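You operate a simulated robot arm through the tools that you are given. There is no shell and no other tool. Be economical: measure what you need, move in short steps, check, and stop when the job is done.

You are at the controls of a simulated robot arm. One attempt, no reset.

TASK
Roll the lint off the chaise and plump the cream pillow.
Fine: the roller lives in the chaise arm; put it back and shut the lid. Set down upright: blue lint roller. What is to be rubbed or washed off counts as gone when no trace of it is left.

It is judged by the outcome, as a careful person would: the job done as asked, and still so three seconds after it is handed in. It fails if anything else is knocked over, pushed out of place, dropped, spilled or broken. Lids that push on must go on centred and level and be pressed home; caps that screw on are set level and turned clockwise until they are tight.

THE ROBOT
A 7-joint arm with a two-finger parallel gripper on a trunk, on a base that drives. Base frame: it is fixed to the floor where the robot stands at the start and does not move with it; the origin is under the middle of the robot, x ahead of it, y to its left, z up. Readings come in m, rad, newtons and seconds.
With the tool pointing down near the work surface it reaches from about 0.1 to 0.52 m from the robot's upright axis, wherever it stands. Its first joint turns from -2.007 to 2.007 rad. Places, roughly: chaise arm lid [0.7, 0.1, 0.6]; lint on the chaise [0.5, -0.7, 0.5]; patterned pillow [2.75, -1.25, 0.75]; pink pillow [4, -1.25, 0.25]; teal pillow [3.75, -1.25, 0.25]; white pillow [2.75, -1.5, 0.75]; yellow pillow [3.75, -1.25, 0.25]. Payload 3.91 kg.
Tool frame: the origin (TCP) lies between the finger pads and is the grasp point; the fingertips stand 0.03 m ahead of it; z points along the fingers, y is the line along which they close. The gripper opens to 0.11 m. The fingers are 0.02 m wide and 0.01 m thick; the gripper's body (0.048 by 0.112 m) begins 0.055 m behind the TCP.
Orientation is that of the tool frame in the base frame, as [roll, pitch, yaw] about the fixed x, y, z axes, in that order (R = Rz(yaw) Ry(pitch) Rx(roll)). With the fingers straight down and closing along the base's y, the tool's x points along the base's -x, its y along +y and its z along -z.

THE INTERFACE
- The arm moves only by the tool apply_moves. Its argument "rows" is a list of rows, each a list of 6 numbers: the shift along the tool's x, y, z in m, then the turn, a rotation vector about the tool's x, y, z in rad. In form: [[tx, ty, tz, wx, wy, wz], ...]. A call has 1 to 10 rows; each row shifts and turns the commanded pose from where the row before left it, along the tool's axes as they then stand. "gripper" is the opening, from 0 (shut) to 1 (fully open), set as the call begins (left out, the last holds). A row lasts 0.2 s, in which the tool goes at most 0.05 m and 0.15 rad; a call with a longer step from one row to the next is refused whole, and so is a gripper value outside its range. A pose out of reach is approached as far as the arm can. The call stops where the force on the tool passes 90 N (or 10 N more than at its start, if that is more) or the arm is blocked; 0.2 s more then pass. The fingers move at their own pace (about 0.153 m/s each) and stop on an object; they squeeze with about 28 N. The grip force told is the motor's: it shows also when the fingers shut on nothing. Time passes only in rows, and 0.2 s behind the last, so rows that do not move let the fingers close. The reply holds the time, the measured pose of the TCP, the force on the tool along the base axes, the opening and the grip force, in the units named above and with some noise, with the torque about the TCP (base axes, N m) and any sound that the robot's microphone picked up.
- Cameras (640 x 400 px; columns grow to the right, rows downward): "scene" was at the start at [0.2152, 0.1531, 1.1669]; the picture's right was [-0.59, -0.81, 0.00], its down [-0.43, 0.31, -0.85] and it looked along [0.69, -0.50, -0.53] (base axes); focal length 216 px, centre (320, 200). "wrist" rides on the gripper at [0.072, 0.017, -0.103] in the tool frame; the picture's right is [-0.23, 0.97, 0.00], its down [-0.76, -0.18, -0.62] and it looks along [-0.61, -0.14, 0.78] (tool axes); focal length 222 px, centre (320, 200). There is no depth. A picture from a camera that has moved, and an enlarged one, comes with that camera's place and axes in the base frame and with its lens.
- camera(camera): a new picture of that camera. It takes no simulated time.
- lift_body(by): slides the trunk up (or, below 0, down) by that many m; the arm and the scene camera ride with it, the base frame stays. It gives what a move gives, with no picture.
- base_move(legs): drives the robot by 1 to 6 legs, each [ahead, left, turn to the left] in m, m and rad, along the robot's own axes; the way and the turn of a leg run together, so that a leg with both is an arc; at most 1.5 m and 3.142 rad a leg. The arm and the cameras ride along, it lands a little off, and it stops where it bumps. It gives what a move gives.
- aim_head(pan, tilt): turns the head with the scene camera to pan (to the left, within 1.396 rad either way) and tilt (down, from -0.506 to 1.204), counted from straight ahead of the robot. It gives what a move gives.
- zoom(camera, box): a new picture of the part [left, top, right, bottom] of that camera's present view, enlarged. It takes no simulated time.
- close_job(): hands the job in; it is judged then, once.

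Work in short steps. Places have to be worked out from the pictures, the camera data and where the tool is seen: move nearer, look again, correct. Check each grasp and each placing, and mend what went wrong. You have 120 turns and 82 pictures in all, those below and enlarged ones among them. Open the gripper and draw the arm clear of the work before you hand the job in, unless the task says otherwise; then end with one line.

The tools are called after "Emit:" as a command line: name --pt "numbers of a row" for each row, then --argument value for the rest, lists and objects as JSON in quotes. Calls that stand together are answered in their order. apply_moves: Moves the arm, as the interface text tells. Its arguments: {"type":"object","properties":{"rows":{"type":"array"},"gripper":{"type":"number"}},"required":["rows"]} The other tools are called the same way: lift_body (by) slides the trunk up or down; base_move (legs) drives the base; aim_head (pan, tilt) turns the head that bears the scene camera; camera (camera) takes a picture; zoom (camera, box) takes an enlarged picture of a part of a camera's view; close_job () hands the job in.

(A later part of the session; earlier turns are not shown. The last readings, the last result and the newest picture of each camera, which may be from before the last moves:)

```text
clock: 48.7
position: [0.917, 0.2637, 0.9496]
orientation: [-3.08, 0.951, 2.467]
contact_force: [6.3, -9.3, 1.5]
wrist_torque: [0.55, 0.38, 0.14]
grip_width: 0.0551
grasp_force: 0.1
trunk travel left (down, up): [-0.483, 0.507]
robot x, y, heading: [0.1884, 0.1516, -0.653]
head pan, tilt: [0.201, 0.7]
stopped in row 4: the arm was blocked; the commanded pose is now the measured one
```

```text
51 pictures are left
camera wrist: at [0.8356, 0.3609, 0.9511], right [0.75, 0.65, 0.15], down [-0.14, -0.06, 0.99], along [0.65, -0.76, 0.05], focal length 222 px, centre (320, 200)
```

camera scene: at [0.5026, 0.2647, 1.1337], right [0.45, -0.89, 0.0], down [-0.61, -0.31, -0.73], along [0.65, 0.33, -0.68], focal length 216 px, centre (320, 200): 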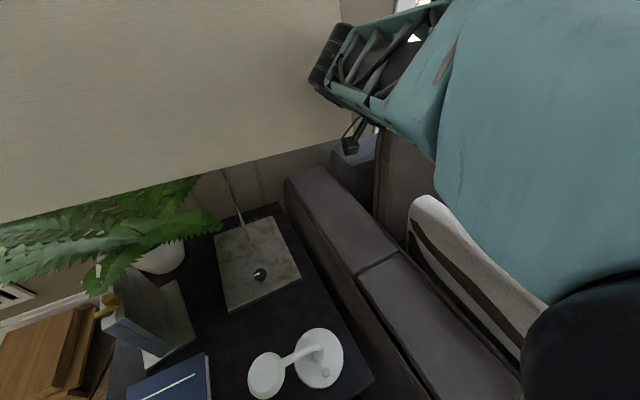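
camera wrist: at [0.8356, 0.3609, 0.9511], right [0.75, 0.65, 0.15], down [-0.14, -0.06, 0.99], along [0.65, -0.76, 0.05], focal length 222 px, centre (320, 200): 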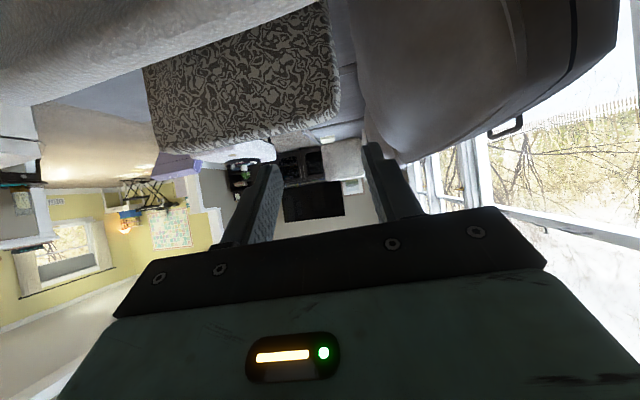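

The forearm is near the lamp shade over the side table, so I'll back away now along −a and upward.

Emit:
apply_moves --pt "0 -0.03 0.01 0 0 0" --pt "0 -0.045 0.01 0 0 0" --pt "0 -0.045 0 0 0 0" --pt "0 -0.045 0 0 0 0" --pt "0 -0.045 0 0 0 0"

Emit:
aim_head --pan 0.9 --tilt 0.3

Emit:
camera --camera "scene"

```text
clock: 50.1
position: [0.7945, 0.0733, 0.9544]
orientation: [-3.096, 0.961, 2.417]
contact_force: [-0.5, -0.2, -0.7]
wrist_torque: [-0.03, -0.03, -0.01]
grip_width: 0.0549
grasp_force: 0.0
trunk travel left (down, up): [-0.483, 0.507]
robot x, y, heading: [0.1898, 0.1491, -0.65]
head pan, tilt: [0.201, 0.7]
stopped in row 5: the arm was blocked; the commanded pose is now the measured one
```

```text
clock: 51.1
position: [0.7925, 0.085, 0.9531]
orientation: [-3.095, 0.959, 2.436]
contact_force: [0.4, -0.4, -0.1]
wrist_torque: [0.02, -0.03, -0.01]
grip_width: 0.0548
grasp_force: 0.1
trunk travel left (down, up): [-0.483, 0.507]
robot x, y, heading: [0.1885, 0.153, -0.652]
head pan, tilt: [0.901, 0.3]
```

```text
50 pictures are left
camera scene: at [0.5186, 0.2499, 1.1739], right [0.24, -0.97, 0.0], down [-0.29, -0.07, -0.96], along [0.93, 0.23, -0.3], focal length 216 px, centre (320, 200)
```

scene: 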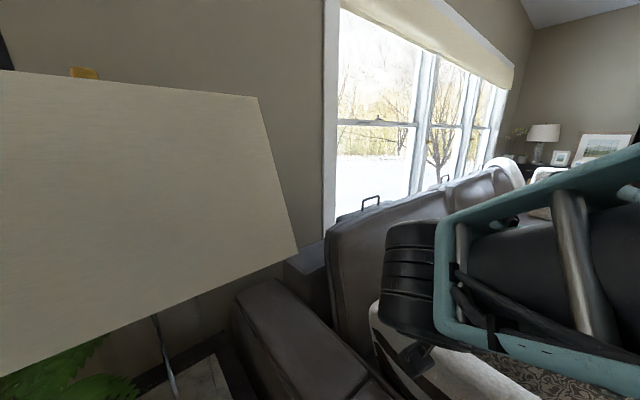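

The shade hangs over the table beyond w≈−0.39 above z≈1.0, so the arm must work in the plane above the lid, tool down. I'll return to tool-down here, move the base closer, and test that reach in free air.

Emit:
apply_moves --pt "0 0 0 0 0.15 0" --pt "0 0 0 0 0.15 0" --pt "0 0 0 0 0.15 0" --pt "0 0 0 0 0.15 0" --pt "0 0 0 0 0.15 0" --pt "0 0 0 0 0.15 0" --pt "0 0 0 -0.045 0.06 -0.05"

Emit:
base_move --legs '[[0.07, 0.0, 0.0]]'

Emit:
aim_head --pan 0.3 --tilt 0.9

Emit:
camera --camera "scene"

```text
clock: 52.7
position: [0.7907, 0.0843, 0.9519]
orientation: [3.123, -0.003, 2.446]
contact_force: [-0.7, -0.4, 0.2]
wrist_torque: [0.04, 0.01, 0.01]
grip_width: 0.0551
grasp_force: 0.1
trunk travel left (down, up): [-0.483, 0.507]
robot x, y, heading: [0.1909, 0.1516, -0.656]
head pan, tilt: [0.901, 0.3]
```

```text
clock: 53.8
position: [0.8155, 0.0724, 0.9519]
orientation: [3.123, -0.001, 2.476]
contact_force: [-0.6, 0.2, -0.4]
wrist_torque: [-0.01, 0.01, -0.01]
grip_width: 0.0547
grasp_force: 0.0
trunk travel left (down, up): [-0.483, 0.507]
robot x, y, heading: [0.2132, 0.1239, -0.633]
head pan, tilt: [0.901, 0.3]
stopped in leg 1: the robot was blocked; the commanded pose is now the measured one
```

```text
clock: 54.8
position: [0.815, 0.0729, 0.9529]
orientation: [3.123, -0.002, 2.476]
contact_force: [-0.3, 1.0, -0.1]
wrist_torque: [-0.02, 0.01, -0.01]
grip_width: 0.055
grasp_force: 0.1
trunk travel left (down, up): [-0.483, 0.507]
robot x, y, heading: [0.2096, 0.1242, -0.631]
head pan, tilt: [0.3, 0.901]
```

```text
49 pictures are left
camera scene: at [0.5202, 0.1809, 1.1217], right [-0.32, -0.95, 0.0], down [-0.74, 0.25, -0.62], along [0.59, -0.2, -0.78], focal length 216 px, centre (320, 200)
```

scene: 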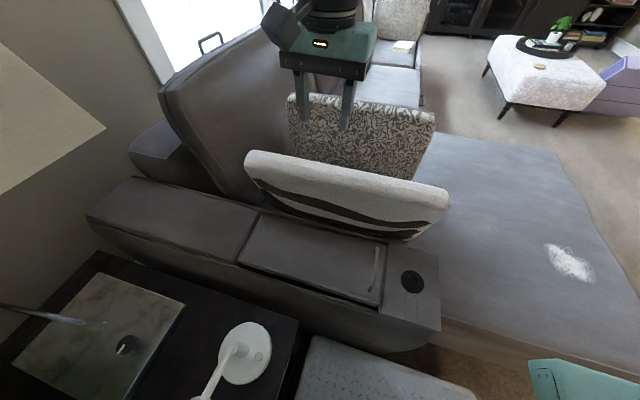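

The base front is already against the chaise arm at this spot. Tool-down reach at 0.61 m works. I'll probe how far along the hinge direction I can go in free air.

Emit:
apply_moves --pt "0.038 0.02 0 0 0 0" --pt "0.038 0.02 0 0 0 0" --pt "0 0.045 0 0 0 0" --pt "0 0.045 0 0 0 0" --pt "0 0.045 0 -0.05 0 0" --pt "0 0.03 0 -0.1 0 0"

Emit:
camera --camera "scene"

```text
clock: 56.2
position: [0.8823, 0.2811, 0.9569]
orientation: [2.973, -0.001, 2.477]
contact_force: [0.8, -0.7, -0.1]
wrist_torque: [-0.02, -0.01, -0.04]
grip_width: 0.0553
grasp_force: 0.0
trunk travel left (down, up): [-0.483, 0.507]
robot x, y, heading: [0.2081, 0.1201, -0.628]
head pan, tilt: [0.3, 0.901]
```

```text
48 pictures are left
camera scene: at [0.5201, 0.1808, 1.1217], right [-0.32, -0.95, 0.0], down [-0.74, 0.25, -0.62], along [0.59, -0.2, -0.78], focal length 216 px, centre (320, 200)
```

scene: 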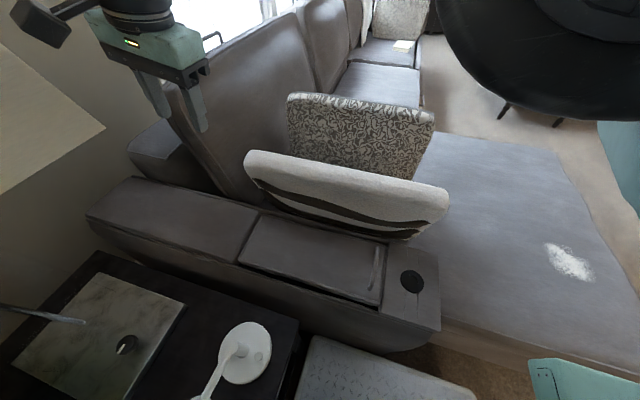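

That is reachable and clear. I'll probe a bit further.

Emit:
apply_moves --pt "0 0.04 0 -0.07 0 0" --pt "0 0.04 0 -0.07 0 0" --pt "0 0.03 0 0 0 0"

```text
clock: 57.0
position: [0.9135, 0.3341, 0.9667]
orientation: [2.833, -0.001, 2.474]
contact_force: [0.2, 0.2, 0.0]
wrist_torque: [0.02, 0.01, 0.0]
grip_width: 0.0552
grasp_force: 0.0
out of reach, approached as far as the arm can: row 2, 3
trunk travel left (down, up): [-0.483, 0.507]
robot x, y, heading: [0.212, 0.1192, -0.626]
head pan, tilt: [0.3, 0.901]
```

The limit is at s≈0.82, enough to bring the lid just past vertical. Next I'll return over the bar, straighten the tool, and align yaw with the lid's swing plane.

Emit:
apply_moves --pt "0 -0.045 0 0.15 0 0" --pt "0 -0.045 0 0.15 0 0" --pt "0 -0.045 0 0.01 0 -0.035" --pt "0 -0.045 0 0 0 0" --pt "0 -0.045 0 0 0 0" --pt "0 -0.045 0 0 0 0" --pt "0 -0.045 0 0 0 0" --pt "0 -0.045 0 0 0 0" --pt "0 -0.045 0 0 0 0"

```text
clock: 59.0
position: [0.6713, 0.0123, 0.9436]
orientation: [-3.141, -0.002, 2.512]
contact_force: [-0.5, 0.3, 0.1]
wrist_torque: [-0.01, 0.0, -0.01]
grip_width: 0.0548
grasp_force: 0.1
trunk travel left (down, up): [-0.483, 0.507]
robot x, y, heading: [0.2123, 0.122, -0.629]
head pan, tilt: [0.3, 0.901]
```

I'll shift slightly and descend to z≈0.66 for a fingertip grasp of the bar, then close.

Emit:
apply_moves --pt "0.0 -0.0177 0 0 0 0" --pt "0 0 0.045 0 0 0" --pt "0 0 0.045 0 0 0" --pt "0 0 0.045 0 0 0" --pt "0 0 0.045 0 0 0" --pt "0 0 0.045 0 0 0" --pt "0 0 0.045 0 0 0" --pt "0 0 0.01 0 0 0"

Emit:
zoom --camera "wrist" --box '[160, 20, 480, 240]'

```text
clock: 60.8
position: [0.6654, -0.0016, 0.6659]
orientation: [3.141, -0.002, 2.511]
contact_force: [-0.4, -0.4, -0.3]
wrist_torque: [0.0, -0.06, 0.02]
grip_width: 0.0551
grasp_force: 0.0
trunk travel left (down, up): [-0.483, 0.507]
robot x, y, heading: [0.2144, 0.1222, -0.625]
head pan, tilt: [0.3, 0.901]
```

```text
1.82 times, centred on (320, 130) of wrist
camera zoom: at [0.6183, 0.0552, 0.7694], right [0.76, 0.65, 0.0], down [0.51, -0.59, 0.62], along [0.41, -0.47, -0.78], focal length 404 px, centre (320, 327)
```

zoom: 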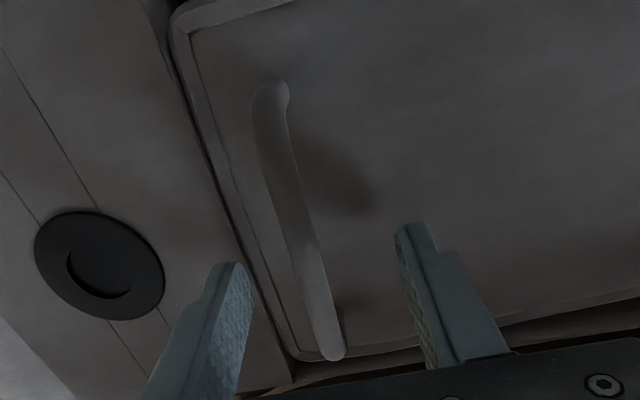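

The bar is between the fingers. I'll close at the tips.

Emit:
apply_moves --pt "0 0 0.004 0 0 0" --pt "0 0 0 0 0 0" --pt "0 0 0 0 0 0" --pt "0 0 0 0 0 0" --gripper 0

```text
clock: 61.8
position: [0.6642, -0.0035, 0.6633]
orientation: [3.141, 0.0, 2.51]
contact_force: [-5.5, -23.3, 37.9]
wrist_torque: [-0.27, 0.12, 0.38]
grip_width: 0.0096
grasp_force: 44.9
trunk travel left (down, up): [-0.483, 0.507]
robot x, y, heading: [0.2128, 0.1226, -0.625]
head pan, tilt: [0.3, 0.901]
```

The bar is held. I'll start the arc with the tool kept vertical, letting the bar swivel.

Emit:
apply_moves --pt "0 -0.003 -0.003 0 0 0" --pt "0 0.0076 -0.0437 0 0 0" --pt "0 0.0132 -0.0423 0 0 0"

```text
clock: 62.6
position: [0.6763, 0.0136, 0.7497]
orientation: [3.134, 0.003, 2.512]
contact_force: [32.6, 11.5, -12.5]
wrist_torque: [-0.22, -0.85, -0.07]
grip_width: 0.0097
grasp_force: 45.0
trunk travel left (down, up): [-0.483, 0.507]
robot x, y, heading: [0.2134, 0.1236, -0.629]
head pan, tilt: [0.3, 0.901]
```

The swing works. I'll correct a few mm (more toward the hinge, slightly away laterally) and continue.

Emit:
apply_moves --pt "-0.002 0.0227 -0.0395 0 0 0" --pt "0 0.0237 -0.0374 0 0 0"

```text
clock: 63.2
position: [0.7031, 0.0518, 0.8301]
orientation: [3.137, 0.0, 2.514]
contact_force: [30.9, 24.9, -30.8]
wrist_torque: [-0.09, -0.8, -0.26]
grip_width: 0.0098
grasp_force: 44.7
trunk travel left (down, up): [-0.483, 0.507]
robot x, y, heading: [0.2122, 0.1206, -0.629]
head pan, tilt: [0.3, 0.901]
```

Emit:
apply_moves --pt "-0.0015 0.0333 -0.031 0 0 0" --pt "0 0.034 -0.028 0 0 0"

```text
clock: 63.8
position: [0.7405, 0.104, 0.8904]
orientation: [-3.14, -0.004, 2.513]
contact_force: [-34.9, -1.4, 26.8]
wrist_torque: [-0.03, 0.57, -0.3]
grip_width: 0.0096
grasp_force: 45.1
trunk travel left (down, up): [-0.483, 0.507]
robot x, y, heading: [0.2126, 0.1199, -0.627]
head pan, tilt: [0.3, 0.901]
```

Emit:
apply_moves --pt "0.003 0.033 -0.027 0 0 0" --pt "0 0.0393 -0.0206 0 0 0"

Emit:
camera --camera "scene"

```text
clock: 64.4
position: [0.7863, 0.1674, 0.9345]
orientation: [-3.141, -0.004, 2.512]
contact_force: [-10.9, 14.7, -14.0]
wrist_torque: [-0.37, -0.64, -0.58]
grip_width: 0.0094
grasp_force: 45.0
trunk travel left (down, up): [-0.483, 0.507]
robot x, y, heading: [0.2129, 0.1197, -0.623]
head pan, tilt: [0.3, 0.901]
```

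```text
46 pictures are left
camera scene: at [0.5203, 0.1816, 1.1211], right [-0.32, -0.95, 0.0], down [-0.74, 0.25, -0.62], along [0.59, -0.2, -0.78], focal length 216 px, centre (320, 200)
```

scene: 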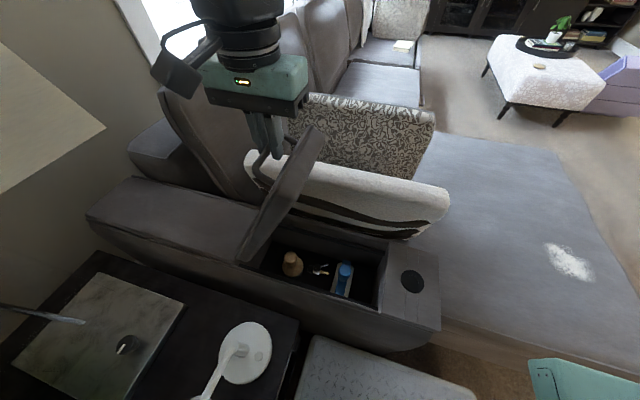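

Lid at about 60°, going smoothly. I'll continue toward vertical.

Emit:
apply_moves --pt "0.0 0.0416 -0.0142 0 0 0" --pt "0 0.0433 -0.0087 0 0 0"

```text
clock: 65.0
position: [0.8325, 0.2303, 0.9558]
orientation: [-3.136, -0.007, 2.515]
contact_force: [-23.4, 17.9, -24.5]
wrist_torque: [-0.05, -0.04, -0.63]
grip_width: 0.0095
grasp_force: 45.4
trunk travel left (down, up): [-0.483, 0.507]
robot x, y, heading: [0.2126, 0.1218, -0.624]
head pan, tilt: [0.3, 0.901]
```

Emit:
apply_moves --pt "0.003 0.0294 0.0 -0.04 0 0" --pt "0 0.0295 0.0 -0.04 0 0"

```text
clock: 65.6
position: [0.8661, 0.2767, 0.9582]
orientation: [3.066, 0.004, 2.507]
contact_force: [-4.6, 0.8, -18.9]
wrist_torque: [-0.28, -0.06, -0.36]
grip_width: 0.0097
grasp_force: 45.3
trunk travel left (down, up): [-0.483, 0.507]
robot x, y, heading: [0.2103, 0.1248, -0.63]
head pan, tilt: [0.3, 0.901]
```

About 85° now. I'll push on past vertical.

Emit:
apply_moves --pt "0.0 0.0295 0.003 -0.05 0 0" --pt "0 0.0293 0.004 -0.05 0 0" --pt "0 0.015 0.003 -0.03 0 0"

Emit:
camera --camera "scene"

```text
clock: 66.4
position: [0.9004, 0.3239, 0.9488]
orientation: [2.945, -0.003, 2.511]
contact_force: [-3.3, -16.7, -33.1]
wrist_torque: [-1.82, 1.79, 0.28]
grip_width: 0.0095
grasp_force: 45.0
out of reach, approached as far as the arm can: row 2
trunk travel left (down, up): [-0.483, 0.507]
robot x, y, heading: [0.2112, 0.1231, -0.63]
head pan, tilt: [0.3, 0.901]
```

```text
45 pictures are left
camera scene: at [0.521, 0.1806, 1.1213], right [-0.32, -0.95, 0.0], down [-0.74, 0.25, -0.62], along [0.59, -0.2, -0.78], focal length 216 px, centre (320, 200)
```

scene: 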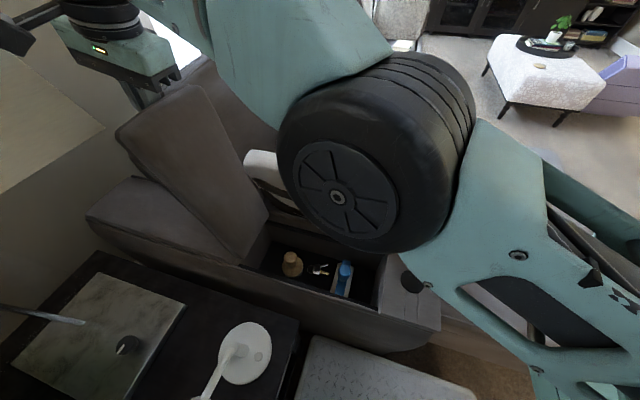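

It's at about 95° by geometry. I'll open the fingers slightly (the bar stays between them) and see whether it stays.

Emit:
apply_moves --pt "0 0 0 0 0 0" --pt "0 0 0 0 0 0" --pt "0 0 0 0 0 0" --gripper 0.25

Emit:
camera --camera "scene"

Emit:
camera --camera "wrist"

```text
clock: 67.2
position: [0.9016, 0.3241, 0.9549]
orientation: [2.931, 0.0, 2.512]
contact_force: [8.4, -13.6, -17.5]
wrist_torque: [-0.31, 0.2, 0.24]
grip_width: 0.0322
grasp_force: 4.3
trunk travel left (down, up): [-0.483, 0.507]
robot x, y, heading: [0.2113, 0.1217, -0.628]
head pan, tilt: [0.3, 0.901]
```

```text
44 pictures are left
camera scene: at [0.521, 0.1804, 1.1214], right [-0.32, -0.95, 0.0], down [-0.74, 0.25, -0.62], along [0.59, -0.2, -0.78], focal length 216 px, centre (320, 200)
```

scene: 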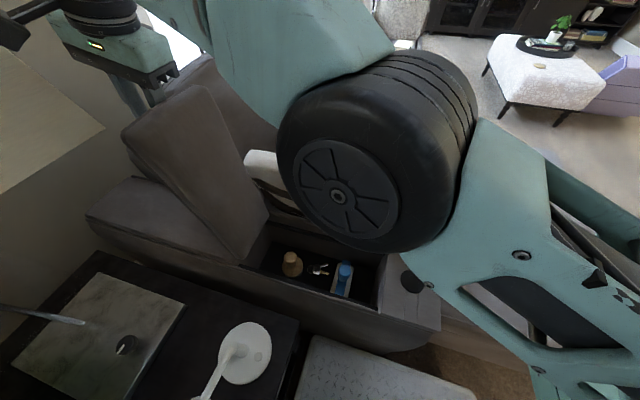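

```text
43 pictures are left
camera wrist: at [0.8397, 0.364, 1.0598], right [0.75, 0.63, 0.2], down [0.43, -0.7, 0.57], along [0.5, -0.34, -0.79], focal length 222 px, centre (320, 200)
```

wrist: 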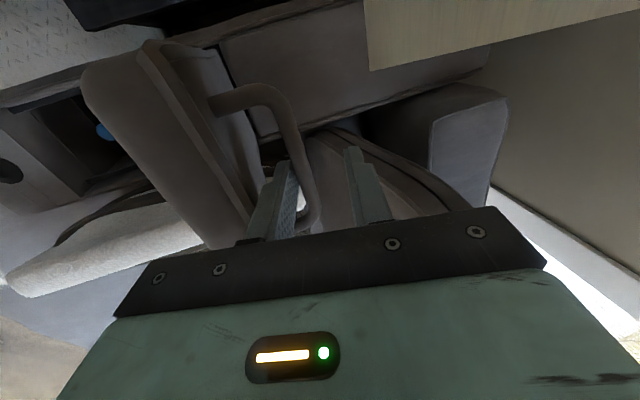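

The near finger sits in the gap between bar and lid. I'll nudge the bar a bit further toward open.

Emit:
apply_moves --pt "0 0.01 0 -0.08 0 0" --pt "0 0.01 0.0 -0.08 0 0" --pt "0 0.01 0.0 -0.05 0 0" --gripper 0.4

Emit:
camera --camera "wrist"

```text
clock: 68.0
position: [0.9082, 0.336, 0.9617]
orientation: [2.827, -0.008, 2.515]
contact_force: [-44.0, -41.6, 25.7]
wrist_torque: [-23.03, 5.53, 0.02]
grip_width: 0.0673
grasp_force: 23.0
out of reach, approached as far as the arm can: row 2
trunk travel left (down, up): [-0.483, 0.507]
robot x, y, heading: [0.2163, 0.1209, -0.631]
head pan, tilt: [0.3, 0.901]
```

```text
42 pictures are left
camera wrist: at [0.8423, 0.3659, 1.0665], right [0.73, 0.62, 0.3], down [0.41, -0.74, 0.53], along [0.55, -0.26, -0.79], focal length 222 px, centre (320, 200)
```

wrist: 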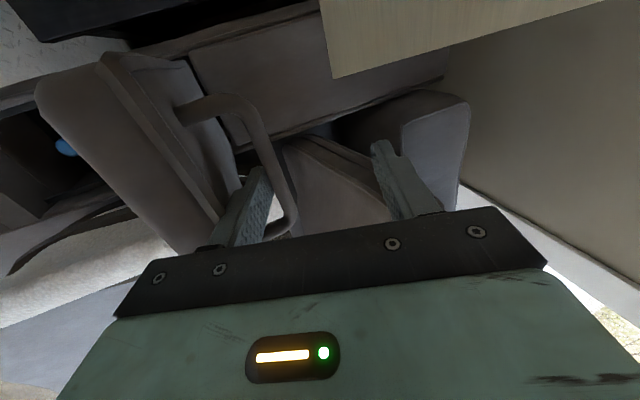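

The finger is levering between the bar and lid, so I'll undo that rotation until it's parallel to the lid.

Emit:
apply_moves --pt "0 -0.01 0 0.1 0 0" --pt "0 -0.005 0 0.1 0 0" --pt "0 0 0 0.08 0 0"

Emit:
camera --camera "wrist"

```text
clock: 68.8
position: [0.8923, 0.3151, 0.9501]
orientation: [3.0, -0.004, 2.513]
contact_force: [0.4, 0.4, -0.7]
wrist_torque: [-0.02, -0.03, 0.04]
grip_width: 0.0443
grasp_force: 0.2
out of reach, approached as far as the arm can: row 1, 2, 3
trunk travel left (down, up): [-0.483, 0.507]
robot x, y, heading: [0.2113, 0.1213, -0.633]
head pan, tilt: [0.3, 0.901]
```

```text
41 pictures are left
camera wrist: at [0.8363, 0.3595, 1.0559], right [0.75, 0.65, 0.14], down [0.46, -0.66, 0.59], along [0.47, -0.38, -0.8], focal length 222 px, centre (320, 200)
```

wrist: 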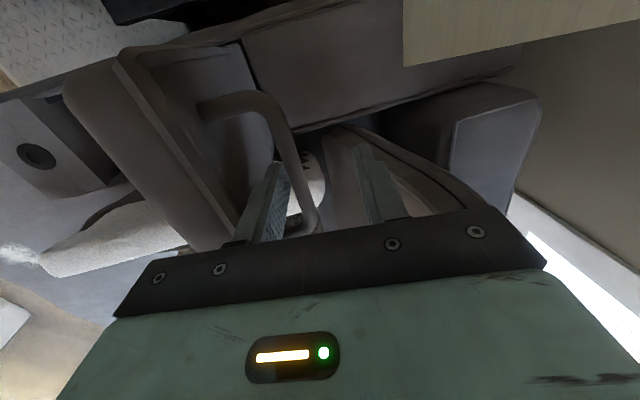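

Zero force on the tool and the lid stands on its own past vertical. I'll straighten and withdraw upward carefully.

Emit:
apply_moves --pt "0 0.0 -0.01 0.06 0 0" --pt "0 0.002 -0.015 0.06 0 0" --pt "0 0.003 -0.02 0.03 0 0" --pt "0 0.003 -0.025 0 0 0"

Emit:
camera --camera "wrist"

```text
clock: 69.8
position: [0.8504, 0.277, 1.0072]
orientation: [-3.131, -0.001, 2.51]
contact_force: [0.8, 0.6, -0.1]
wrist_torque: [-0.02, -0.01, 0.02]
grip_width: 0.0439
grasp_force: 0.1
out of reach, approached as far as the arm can: row 1, 2, 3, 4
trunk travel left (down, up): [-0.483, 0.507]
robot x, y, heading: [0.2109, 0.1222, -0.624]
head pan, tilt: [0.3, 0.901]
```

```text
40 pictures are left
camera wrist: at [0.8041, 0.3337, 1.1116], right [0.76, 0.65, -0.01], down [0.52, -0.59, 0.62], along [0.4, -0.48, -0.78], focal length 222 px, centre (320, 200)
```

wrist: 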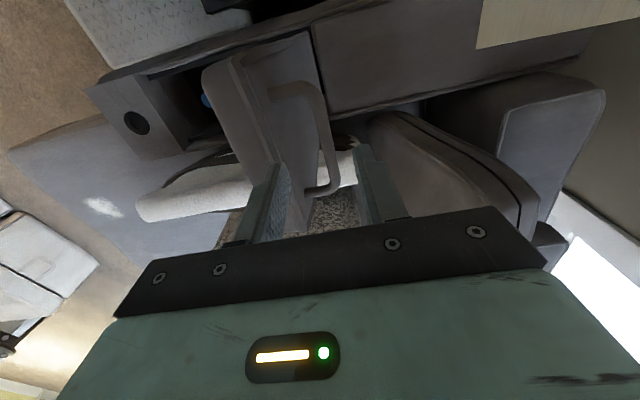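

The tool is free of the bar and the lid still stands. I'll rise further and check.

Emit:
apply_moves --pt "0 0 -0.04 0 0 0" --pt "0 0 -0.04 0 0 0" --pt "0 -0.02 -0.03 0 0 0"

Emit:
camera --camera "scene"

```text
clock: 70.6
position: [0.825, 0.2494, 1.0747]
orientation: [-3.129, -0.002, 2.511]
contact_force: [0.1, -0.5, -1.1]
wrist_torque: [-0.01, 0.01, -0.02]
grip_width: 0.044
grasp_force: 0.1
out of reach, approached as far as the arm can: row 1, 2
trunk travel left (down, up): [-0.483, 0.507]
robot x, y, heading: [0.2126, 0.1199, -0.629]
head pan, tilt: [0.3, 0.901]
```

```text
39 pictures are left
camera scene: at [0.5204, 0.1808, 1.1214], right [-0.32, -0.95, 0.0], down [-0.74, 0.25, -0.62], along [0.59, -0.2, -0.78], focal length 216 px, centre (320, 200)
```

scene: 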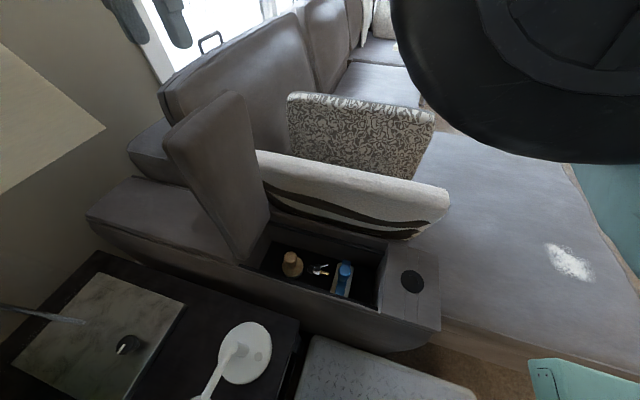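

The lid stays open on its own. Next I'll look into the box at the roller.

Emit:
zoom --camera "scene" --box '[240, 210, 440, 330]'

```text
3.20 times, centred on (340, 270) of scene
camera zoom: at [0.5204, 0.1808, 1.1214], right [-0.32, -0.95, 0.0], down [-0.74, 0.25, -0.62], along [0.59, -0.2, -0.78], focal length 692 px, centre (256, -24)
```

zoom: 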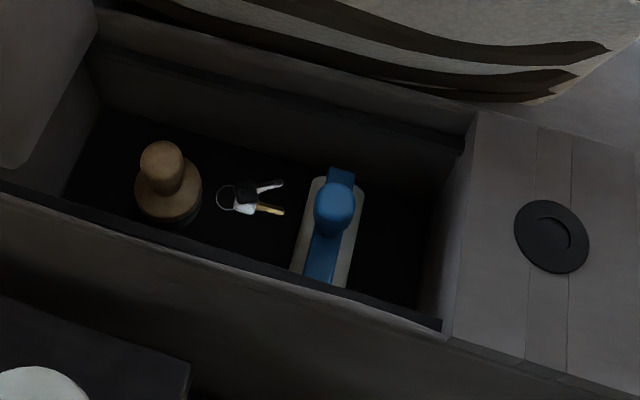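

The blue roller has a vertical knob on a pad base, with a wooden item and keys beside it. I'll move above it for a wrist view.

Emit:
apply_moves --pt "0 -0.045 0 0 0 0" --pt "0 -0.045 0 0 0 0" --pt "-0.004 -0.045 0 0 0 0" --pt "-0.004 -0.045 0 0 0 0" --pt "-0.004 -0.045 0 0 0 0" --pt "0 -0.01 0.04 0 0 0" --pt "0 0 0.045 0 0 0" --pt "0 0 0.045 0 0 0" --gripper 0.7

Emit:
camera --camera "wrist"

```text
clock: 72.4
position: [0.6928, 0.0523, 0.9485]
orientation: [-3.131, -0.001, 2.513]
contact_force: [0.1, 0.3, 0.2]
wrist_torque: [-0.01, -0.02, 0.01]
grip_width: 0.077
grasp_force: 0.0
trunk travel left (down, up): [-0.483, 0.507]
robot x, y, heading: [0.2096, 0.1191, -0.633]
head pan, tilt: [0.3, 0.901]
```

```text
37 pictures are left
camera wrist: at [0.6452, 0.1105, 1.0521], right [0.76, 0.65, -0.01], down [0.51, -0.59, 0.62], along [0.4, -0.48, -0.78], focal length 222 px, centre (320, 200)
```

wrist: 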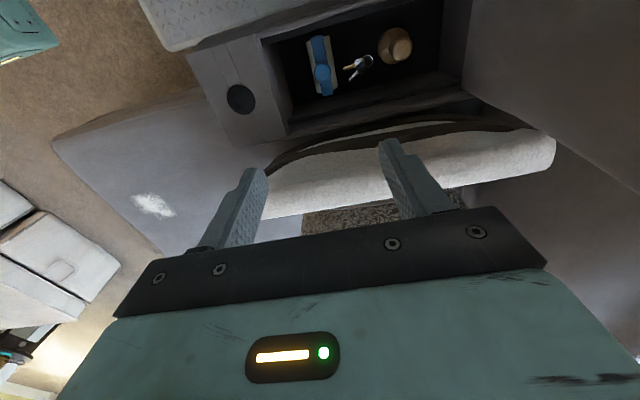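

Emit:
zoom --camera "wrist" --box '[260, 10, 440, 130]'

```text
3.33 times, centred on (350, 70) of wrist
camera zoom: at [0.6452, 0.1105, 1.0521], right [0.76, 0.65, -0.01], down [0.51, -0.59, 0.62], along [0.4, -0.48, -0.78], focal length 740 px, centre (220, 633)
```

zoom: 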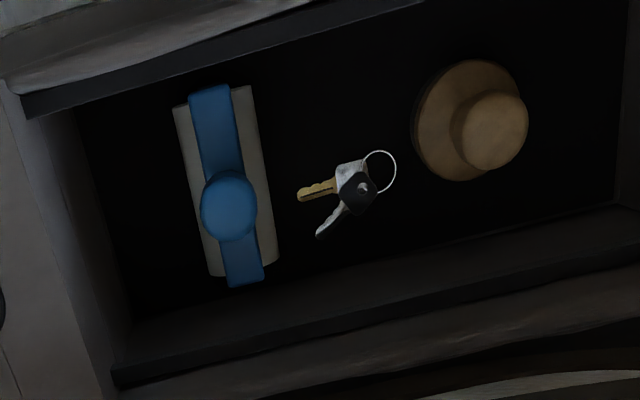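

The knob is at about [0.694, 0.055], top z≈0.57, diameter about 4 cm. I'll descend over it.

Emit:
apply_moves --pt "0.001 0.0026 0.045 0 0 0" --pt "0 0 0.045 0 0 0" --pt "0 0 0.045 0 0 0" --pt "0 0 0.045 0 0 0" --pt "0 0 0.045 0 0 0" --pt "0 0 0.045 0 0 0" --pt "0 0 0.045 0 0 0"

Emit:
camera --camera "wrist"

```text
clock: 74.0
position: [0.6959, 0.0504, 0.6356]
orientation: [-3.131, 0.0, 2.508]
contact_force: [-0.2, -0.4, 0.2]
wrist_torque: [0.0, -0.01, 0.02]
grip_width: 0.0769
grasp_force: 0.1
trunk travel left (down, up): [-0.483, 0.507]
robot x, y, heading: [0.2137, 0.1224, -0.627]
head pan, tilt: [0.3, 0.901]
```

```text
35 pictures are left
camera wrist: at [0.6492, 0.1094, 0.7394], right [0.76, 0.65, -0.01], down [0.51, -0.59, 0.62], along [0.4, -0.48, -0.78], focal length 222 px, centre (320, 200)
```

wrist: 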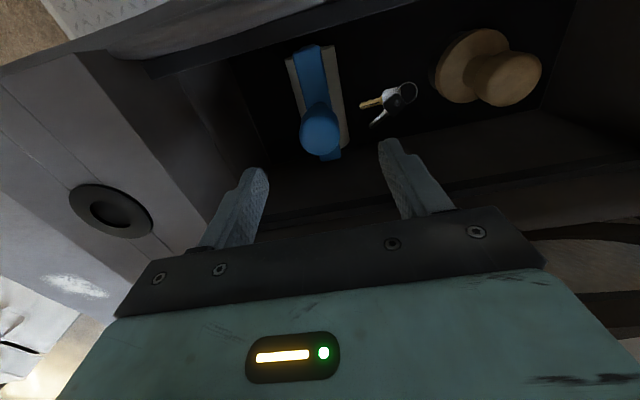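

The knob is at about [0.692, 0.057]. I'll shift 7 mm and lower to z≈0.555.

Emit:
apply_moves --pt "0.007 0.003 0.03 0 0 0" --pt "0 0 0.03 0 0 0" --pt "0 0 0.018 0 0 0"

Emit:
camera --camera "wrist"

```text
clock: 74.8
position: [0.6903, 0.0576, 0.5555]
orientation: [-3.131, -0.002, 2.512]
contact_force: [0.5, 0.0, -0.4]
wrist_torque: [0.03, -0.01, 0.01]
grip_width: 0.0774
grasp_force: 0.1
trunk travel left (down, up): [-0.483, 0.507]
robot x, y, heading: [0.2122, 0.1172, -0.628]
head pan, tilt: [0.3, 0.901]
```

```text
34 pictures are left
camera wrist: at [0.6435, 0.116, 0.6597], right [0.76, 0.65, -0.01], down [0.51, -0.59, 0.62], along [0.4, -0.48, -0.78], focal length 222 px, centre (320, 200)
```

wrist: 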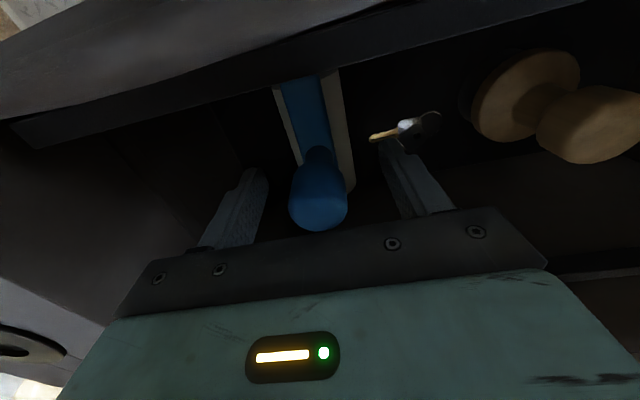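

The knob is centred between the fingers. I'll lower a few mm more and close.

Emit:
apply_moves --pt "0 0 0.006 0 0 0" --pt "0 0 0 0 0 0" --pt "0 0 0 0 0 0" --pt "0 0 0 0 0 0" --gripper 0

```text
clock: 75.8
position: [0.6908, 0.0582, 0.5493]
orientation: [-3.131, 0.0, 2.512]
contact_force: [-3.3, -3.5, 24.9]
wrist_torque: [-0.17, -0.09, -0.03]
grip_width: 0.0331
grasp_force: 27.9
trunk travel left (down, up): [-0.483, 0.507]
robot x, y, heading: [0.2097, 0.1206, -0.626]
head pan, tilt: [0.3, 0.901]
```

Held at width 0.033. I'll lift straight up.

Emit:
apply_moves --pt "0 0 -0.02 0 0 0" --pt "0 0 -0.04 0 0 0" --pt "0 0 -0.045 0 0 0" --pt "0 0 -0.045 0 0 0" --pt "0 0 -0.045 0 0 0" --pt "0 0 -0.045 0 0 0" --pt "0 0 -0.045 0 0 0"

Emit:
camera --camera "scene"

```text
clock: 77.4
position: [0.6904, 0.0591, 0.8326]
orientation: [-3.13, 0.001, 2.511]
contact_force: [0.6, -0.5, -1.1]
wrist_torque: [-0.04, 0.01, 0.0]
grip_width: 0.033
grasp_force: 27.8
trunk travel left (down, up): [-0.483, 0.507]
robot x, y, heading: [0.2127, 0.1225, -0.628]
head pan, tilt: [0.3, 0.901]
```

```text
33 pictures are left
camera scene: at [0.5203, 0.1809, 1.1215], right [-0.32, -0.95, 0.0], down [-0.74, 0.25, -0.62], along [0.59, -0.2, -0.78], focal length 216 px, centre (320, 200)
```

scene: 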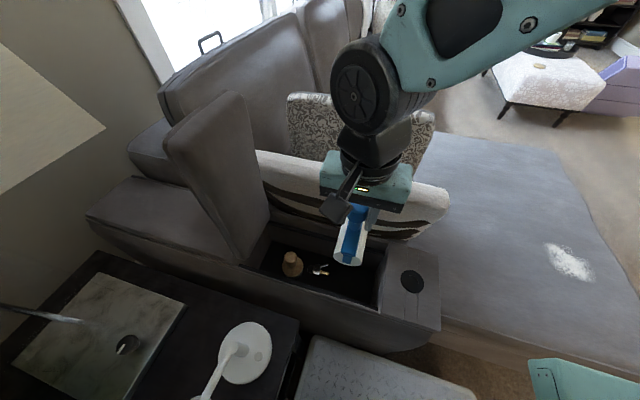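

The roller is held upright, the rest undisturbed. I'll raise a bit, back the base off, and drive right along the chaise toward the lint.

Emit:
apply_moves --pt "0.02 0 -0.045 0 0 0" --pt "0.02 0 -0.045 0 0 0" --pt "0.02 0 -0.03 0 0 0"

Emit:
base_move --legs '[[-0.05, 0, -0.03], [0, -0.44, 0], [0.1, 0, 0]]'

Emit:
aim_head --pan -0.3 --tilt 0.8

Emit:
camera --camera "scene"

```text
clock: 78.2
position: [0.6401, 0.0969, 0.9549]
orientation: [-3.13, -0.002, 2.512]
contact_force: [1.0, -0.1, -0.3]
wrist_torque: [0.01, 0.03, 0.0]
grip_width: 0.0331
grasp_force: 28.1
trunk travel left (down, up): [-0.483, 0.507]
robot x, y, heading: [0.2139, 0.1198, -0.624]
head pan, tilt: [0.3, 0.901]
```

```text
clock: 82.2
position: [0.4054, -0.2965, 0.9542]
orientation: [-3.131, -0.001, 2.493]
contact_force: [-0.8, 0.8, -1.6]
wrist_torque: [0.01, -0.01, 0.03]
grip_width: 0.033
grasp_force: 27.9
trunk travel left (down, up): [-0.483, 0.507]
robot x, y, heading: [-0.0215, -0.262, -0.649]
head pan, tilt: [0.3, 0.901]
```

```text
clock: 83.2
position: [0.4049, -0.2967, 0.9543]
orientation: [-3.133, -0.003, 2.49]
contact_force: [-0.3, 1.0, -1.3]
wrist_torque: [0.02, 0.0, -0.02]
grip_width: 0.0331
grasp_force: 27.3
trunk travel left (down, up): [-0.483, 0.507]
robot x, y, heading: [-0.0186, -0.2625, -0.644]
head pan, tilt: [-0.3, 0.799]
```

```text
32 pictures are left
camera scene: at [0.2642, -0.2508, 1.1295], right [-0.81, -0.58, 0.0], down [-0.42, 0.58, -0.7], along [0.41, -0.57, -0.72], focal length 216 px, centre (320, 200)
```

scene: 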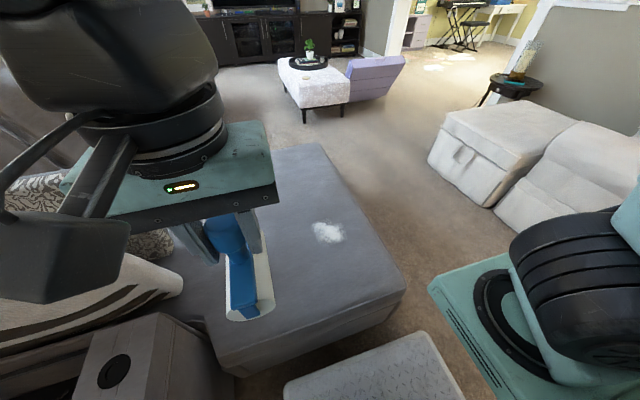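

The lint is straight ahead, about 0.665 m from the robot's axis. I'll creep forward a little, then lower the trunk so the arm works at a comfortable height.

Emit:
base_move --legs '[[0.05, 0, 0]]'

Emit:
lift_body --by -0.25

Emit:
camera --camera "scene"

```text
clock: 84.1
position: [0.4465, -0.3274, 0.9539]
orientation: [-3.133, -0.002, 2.492]
contact_force: [-0.2, -0.1, -0.6]
wrist_torque: [0.02, -0.01, 0.01]
grip_width: 0.033
grasp_force: 28.1
trunk travel left (down, up): [-0.483, 0.507]
robot x, y, heading: [0.0197, -0.2931, -0.648]
head pan, tilt: [-0.3, 0.799]
```

```text
clock: 86.7
position: [0.4471, -0.3262, 0.7042]
orientation: [-3.131, -0.001, 2.493]
contact_force: [0.4, -0.3, -1.4]
wrist_torque: [0.05, 0.0, -0.03]
grip_width: 0.0332
grasp_force: 28.2
trunk travel left (down, up): [-0.233, 0.757]
robot x, y, heading: [0.0209, -0.2913, -0.649]
head pan, tilt: [-0.3, 0.799]
```

```text
31 pictures are left
camera scene: at [0.3038, -0.2805, 0.8796], right [-0.81, -0.58, 0.0], down [-0.42, 0.58, -0.7], along [0.41, -0.57, -0.72], focal length 216 px, centre (320, 200)
```

scene: 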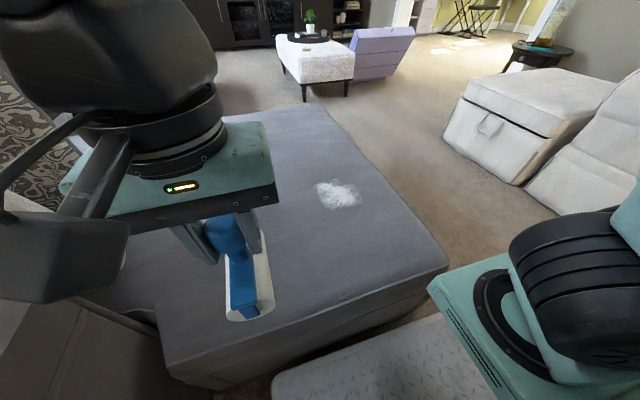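

Lint covers roughly 0.11 × 0.14 m centred at [0.524, -0.668], z≈0.45, dead ahead at 0.63 m. I'll carry the roller to just beside it, above the seat.

Emit:
apply_moves --pt "-0.041 -0.018 0 0 0 0" --pt "-0.041 -0.018 0 0 0 0" --pt "-0.041 -0.018 0 0 0 0" --pt "-0.041 -0.018 0 0 0 0" --pt "-0.041 -0.018 0 0 0 0" --pt "-0.041 -0.017 0 0 0 0" --pt "0 0 0.045 0 0 0" --pt "0 0 0.045 0 0 0" --pt "0 0 0.045 0 0 0"

Emit:
camera --camera "scene"

```text
clock: 88.7
position: [0.5739, -0.563, 0.5736]
orientation: [-3.131, 0.0, 2.493]
contact_force: [-0.7, -0.2, -1.0]
wrist_torque: [0.0, 0.0, 0.01]
grip_width: 0.0332
grasp_force: 28.2
trunk travel left (down, up): [-0.233, 0.757]
robot x, y, heading: [0.0157, -0.2941, -0.648]
head pan, tilt: [-0.3, 0.799]
```

```text
30 pictures are left
camera scene: at [0.3038, -0.2806, 0.8796], right [-0.81, -0.58, 0.0], down [-0.42, 0.58, -0.7], along [0.41, -0.57, -0.72], focal length 216 px, centre (320, 200)
```

scene: 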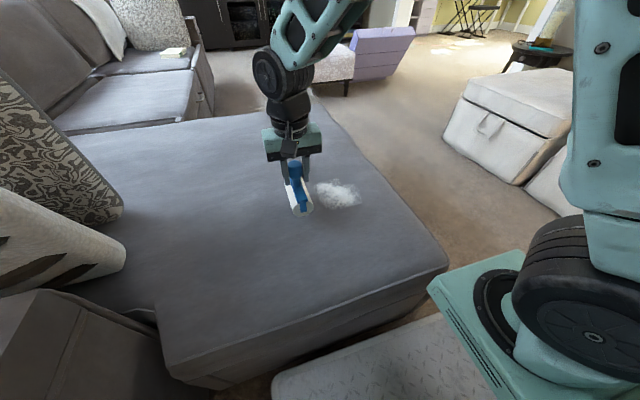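

The roller is just beside the lint. I'll lower until it touches the seat.

Emit:
apply_moves --pt "0 0 0.03 0 0 0" --pt "0 0 0.015 0 0 0"

Emit:
zoom --camera "scene" --box '[230, 100, 410, 240]'

```text
clock: 89.3
position: [0.5793, -0.5624, 0.5413]
orientation: [-3.137, 0.015, 2.489]
contact_force: [-13.4, 1.4, 49.1]
wrist_torque: [0.66, 1.36, 0.05]
grip_width: 0.0328
grasp_force: 28.3
trunk travel left (down, up): [-0.233, 0.757]
robot x, y, heading: [0.0177, -0.2908, -0.651]
head pan, tilt: [-0.3, 0.799]
stopped in row 2: the force on the tool passed its limit at 117 N (the readings are from after the stop); the commanded pose is now the measured one
```

```text
2.86 times, centred on (320, 170) of scene
camera zoom: at [0.3025, -0.2802, 0.8805], right [-0.81, -0.58, 0.0], down [-0.42, 0.58, -0.7], along [0.41, -0.57, -0.72], focal length 618 px, centre (320, 286)
```

zoom: 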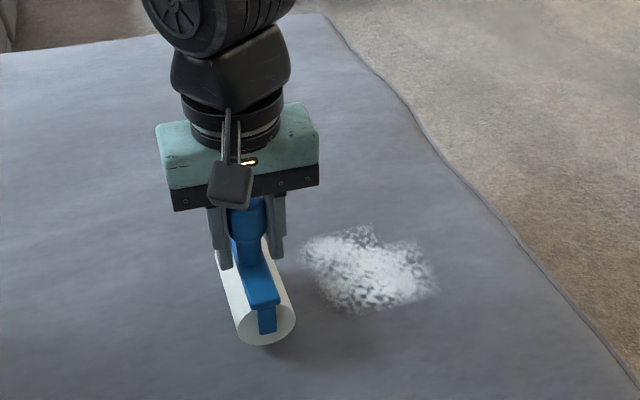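

Contact is at TCP z≈0.541. I'll ease the pressure slightly and roll across the lint.

Emit:
apply_moves --pt "0 0 -0.004 0 0 0" --pt "-0.003 -0.03 0 0 0 0" --pt "0 -0.03 0 0 0 0" --pt "0 -0.03 0 0 0 0"

Emit:
zoom --camera "scene" --box '[230, 100, 410, 240]'

```text
clock: 90.3
position: [0.5264, -0.6367, 0.5417]
orientation: [-3.135, 0.009, 2.492]
contact_force: [2.3, 0.9, 4.3]
wrist_torque: [-0.03, -0.53, 0.08]
grip_width: 0.0327
grasp_force: 27.9
trunk travel left (down, up): [-0.233, 0.757]
robot x, y, heading: [0.0202, -0.2927, -0.648]
head pan, tilt: [-0.3, 0.799]
```

```text
2.86 times, centred on (320, 170) of scene
camera zoom: at [0.3037, -0.2806, 0.8794], right [-0.81, -0.58, 0.0], down [-0.42, 0.58, -0.7], along [0.41, -0.57, -0.72], focal length 618 px, centre (320, 286)
```

zoom: 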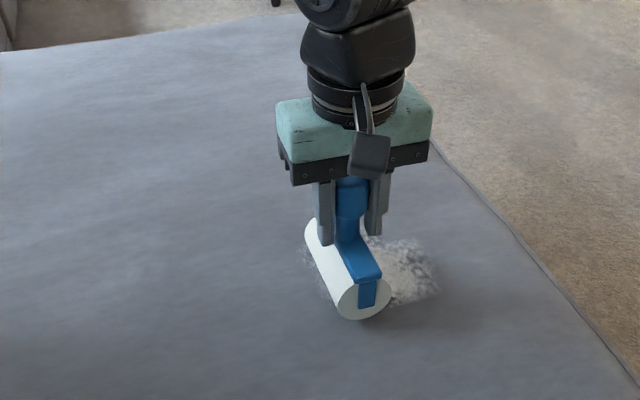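

It's picking lint up. I'll press a bit more and continue across, then return.

Emit:
apply_moves --pt "0 -0.03 0.003 0 0 0" --pt "0 -0.035 0 0 0 0" --pt "0 -0.035 0 0 0 0" --pt "0 -0.03 0 0 0 0" --pt "-0.02 0.0 0 0 0 0" --pt "-0.02 0.03 0 0 0 0" --pt "0 0.035 0 0 0 0"

Emit:
apply_moves --pt "0 0.035 0 0 0 0" --pt "0 0.035 0 0 0 0" --pt "0 0.035 0 0 0 0" --pt "0 0.035 0 0 0 0" --pt "0 0.035 0 0 0 0"

Emit:
zoom --camera "scene" --box '[230, 100, 410, 240]'

```text
clock: 91.9
position: [0.5212, -0.7193, 0.5409]
orientation: [-3.135, 0.019, 2.488]
contact_force: [-12.6, -19.6, 56.2]
wrist_torque: [-0.36, 1.17, 0.51]
grip_width: 0.0326
grasp_force: 28.2
trunk travel left (down, up): [-0.233, 0.757]
robot x, y, heading: [0.0152, -0.2918, -0.647]
head pan, tilt: [-0.3, 0.799]
```

```text
clock: 93.1
position: [0.6269, -0.5717, 0.5408]
orientation: [-3.141, 0.018, 2.489]
contact_force: [-14.6, -20.4, 66.9]
wrist_torque: [-0.58, 0.84, 0.29]
grip_width: 0.0329
grasp_force: 27.7
trunk travel left (down, up): [-0.233, 0.757]
robot x, y, heading: [0.0183, -0.2931, -0.647]
head pan, tilt: [-0.3, 0.799]
```

```text
2.86 times, centred on (320, 170) of scene
camera zoom: at [0.3021, -0.2804, 0.8802], right [-0.81, -0.58, 0.0], down [-0.42, 0.58, -0.7], along [0.41, -0.57, -0.72], focal length 618 px, centre (320, 286)
```

zoom: 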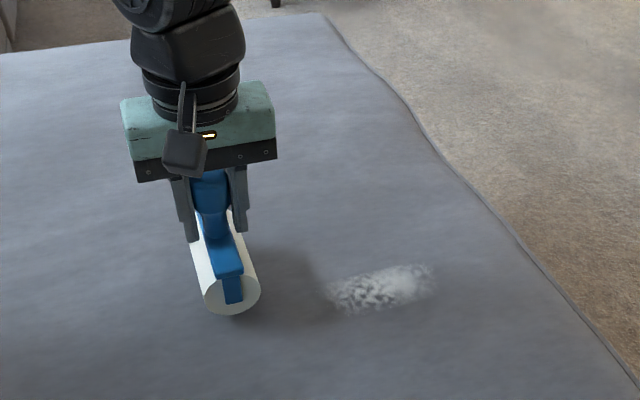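

A strip remains on the near side (w≈−0.785). I'll lift, shift 7.5 cm nearer, lower and roll again.

Emit:
apply_moves --pt "0 0 -0.02 0 0 0" --pt "0.04 0 0 0 0 0" --pt "0.035 0 0 0 0 0" --pt "0 0 0.019 0 0 0" --pt "0 -0.035 0 0 0 0" --pt "0 -0.035 0 0 0 0" --pt "0 -0.035 0 0 0 0" --pt "0 -0.035 0 0 0 0"

Emit:
apply_moves --pt "0 -0.035 0 0 0 0" --pt "0 -0.035 0 0 0 0" --pt "0 -0.035 0 0 0 0"

Emit:
zoom --camera "scene" --box '[230, 100, 410, 240]'

```text
clock: 94.9
position: [0.4793, -0.6435, 0.5413]
orientation: [-3.133, 0.012, 2.492]
contact_force: [6.0, 7.1, 25.3]
wrist_torque: [0.18, -0.63, -0.04]
grip_width: 0.033
grasp_force: 27.8
trunk travel left (down, up): [-0.233, 0.757]
robot x, y, heading: [0.0243, -0.2938, -0.646]
head pan, tilt: [-0.3, 0.799]
```

```text
clock: 95.7
position: [0.415, -0.725, 0.5418]
orientation: [-3.135, 0.008, 2.49]
contact_force: [4.2, 5.0, 17.7]
wrist_torque: [0.02, -0.53, 0.1]
grip_width: 0.0327
grasp_force: 27.9
trunk travel left (down, up): [-0.233, 0.757]
robot x, y, heading: [0.019, -0.2942, -0.65]
head pan, tilt: [-0.3, 0.799]
```

```text
2.86 times, centred on (320, 170) of scene
camera zoom: at [0.3035, -0.2803, 0.8795], right [-0.81, -0.58, 0.0], down [-0.42, 0.58, -0.7], along [0.41, -0.57, -0.72], focal length 618 px, centre (320, 286)
```

zoom: 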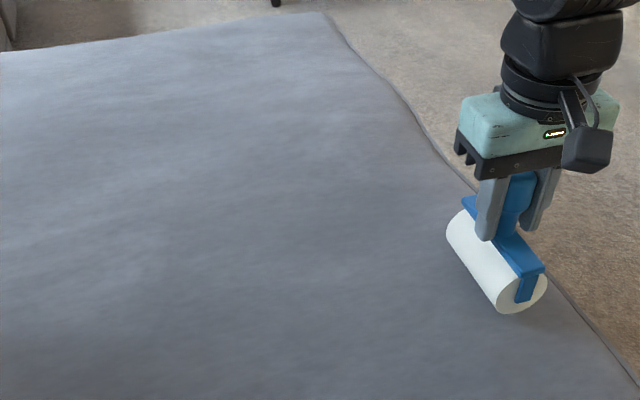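

It looks clean. I'll make one return stroke over the middle for any faint trace, then lift and check closely.

Emit:
apply_moves --pt "-0.02 0 0.001 0 0 0" --pt "-0.02 0.035 0 0 0 0" --pt "0 0.035 0 0 0 0" --pt "0 0.035 0 0 0 0" --pt "0 0.035 0 0 0 0" --pt "0 0.035 0 0 0 0" --pt "0 0.035 0 0 0 0" --pt "0 0.035 0 0 0 0" --pt "0 0 -0.04 0 0 0" --pt "0 0.03 -0.04 0 0 0"

Emit:
zoom --camera "scene" --box '[280, 150, 400, 230]'

Emit:
camera --camera "wrist"

```text
clock: 97.9
position: [0.6148, -0.5297, 0.6177]
orientation: [-3.135, 0.007, 2.491]
contact_force: [-0.2, -0.6, -1.4]
wrist_torque: [0.0, 0.01, -0.01]
grip_width: 0.0329
grasp_force: 27.8
trunk travel left (down, up): [-0.233, 0.757]
robot x, y, heading: [0.0216, -0.2933, -0.647]
head pan, tilt: [-0.3, 0.799]
```

```text
5.00 times, centred on (340, 190) of scene
camera zoom: at [0.3038, -0.2806, 0.8793], right [-0.81, -0.58, 0.0], down [-0.42, 0.58, -0.7], along [0.41, -0.57, -0.72], focal length 1081 px, centre (220, 250)
```

zoom: 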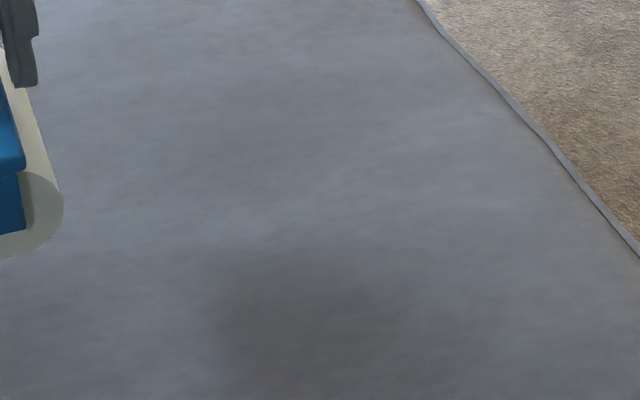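

```text
24 pictures are left
camera wrist: at [0.5685, -0.4705, 0.7205], right [0.77, 0.64, 0.0], down [0.5, -0.6, 0.63], along [0.4, -0.49, -0.78], focal length 222 px, centre (320, 200)
```

wrist: 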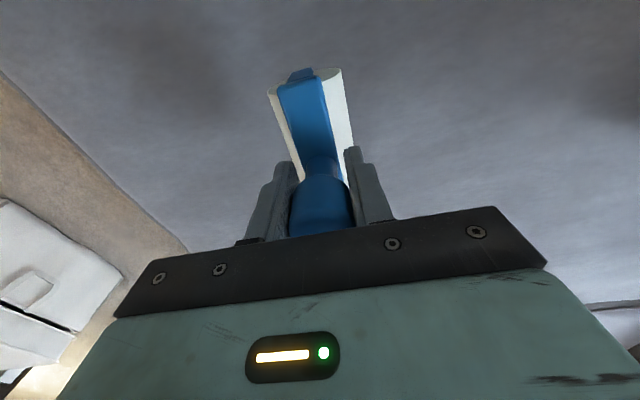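

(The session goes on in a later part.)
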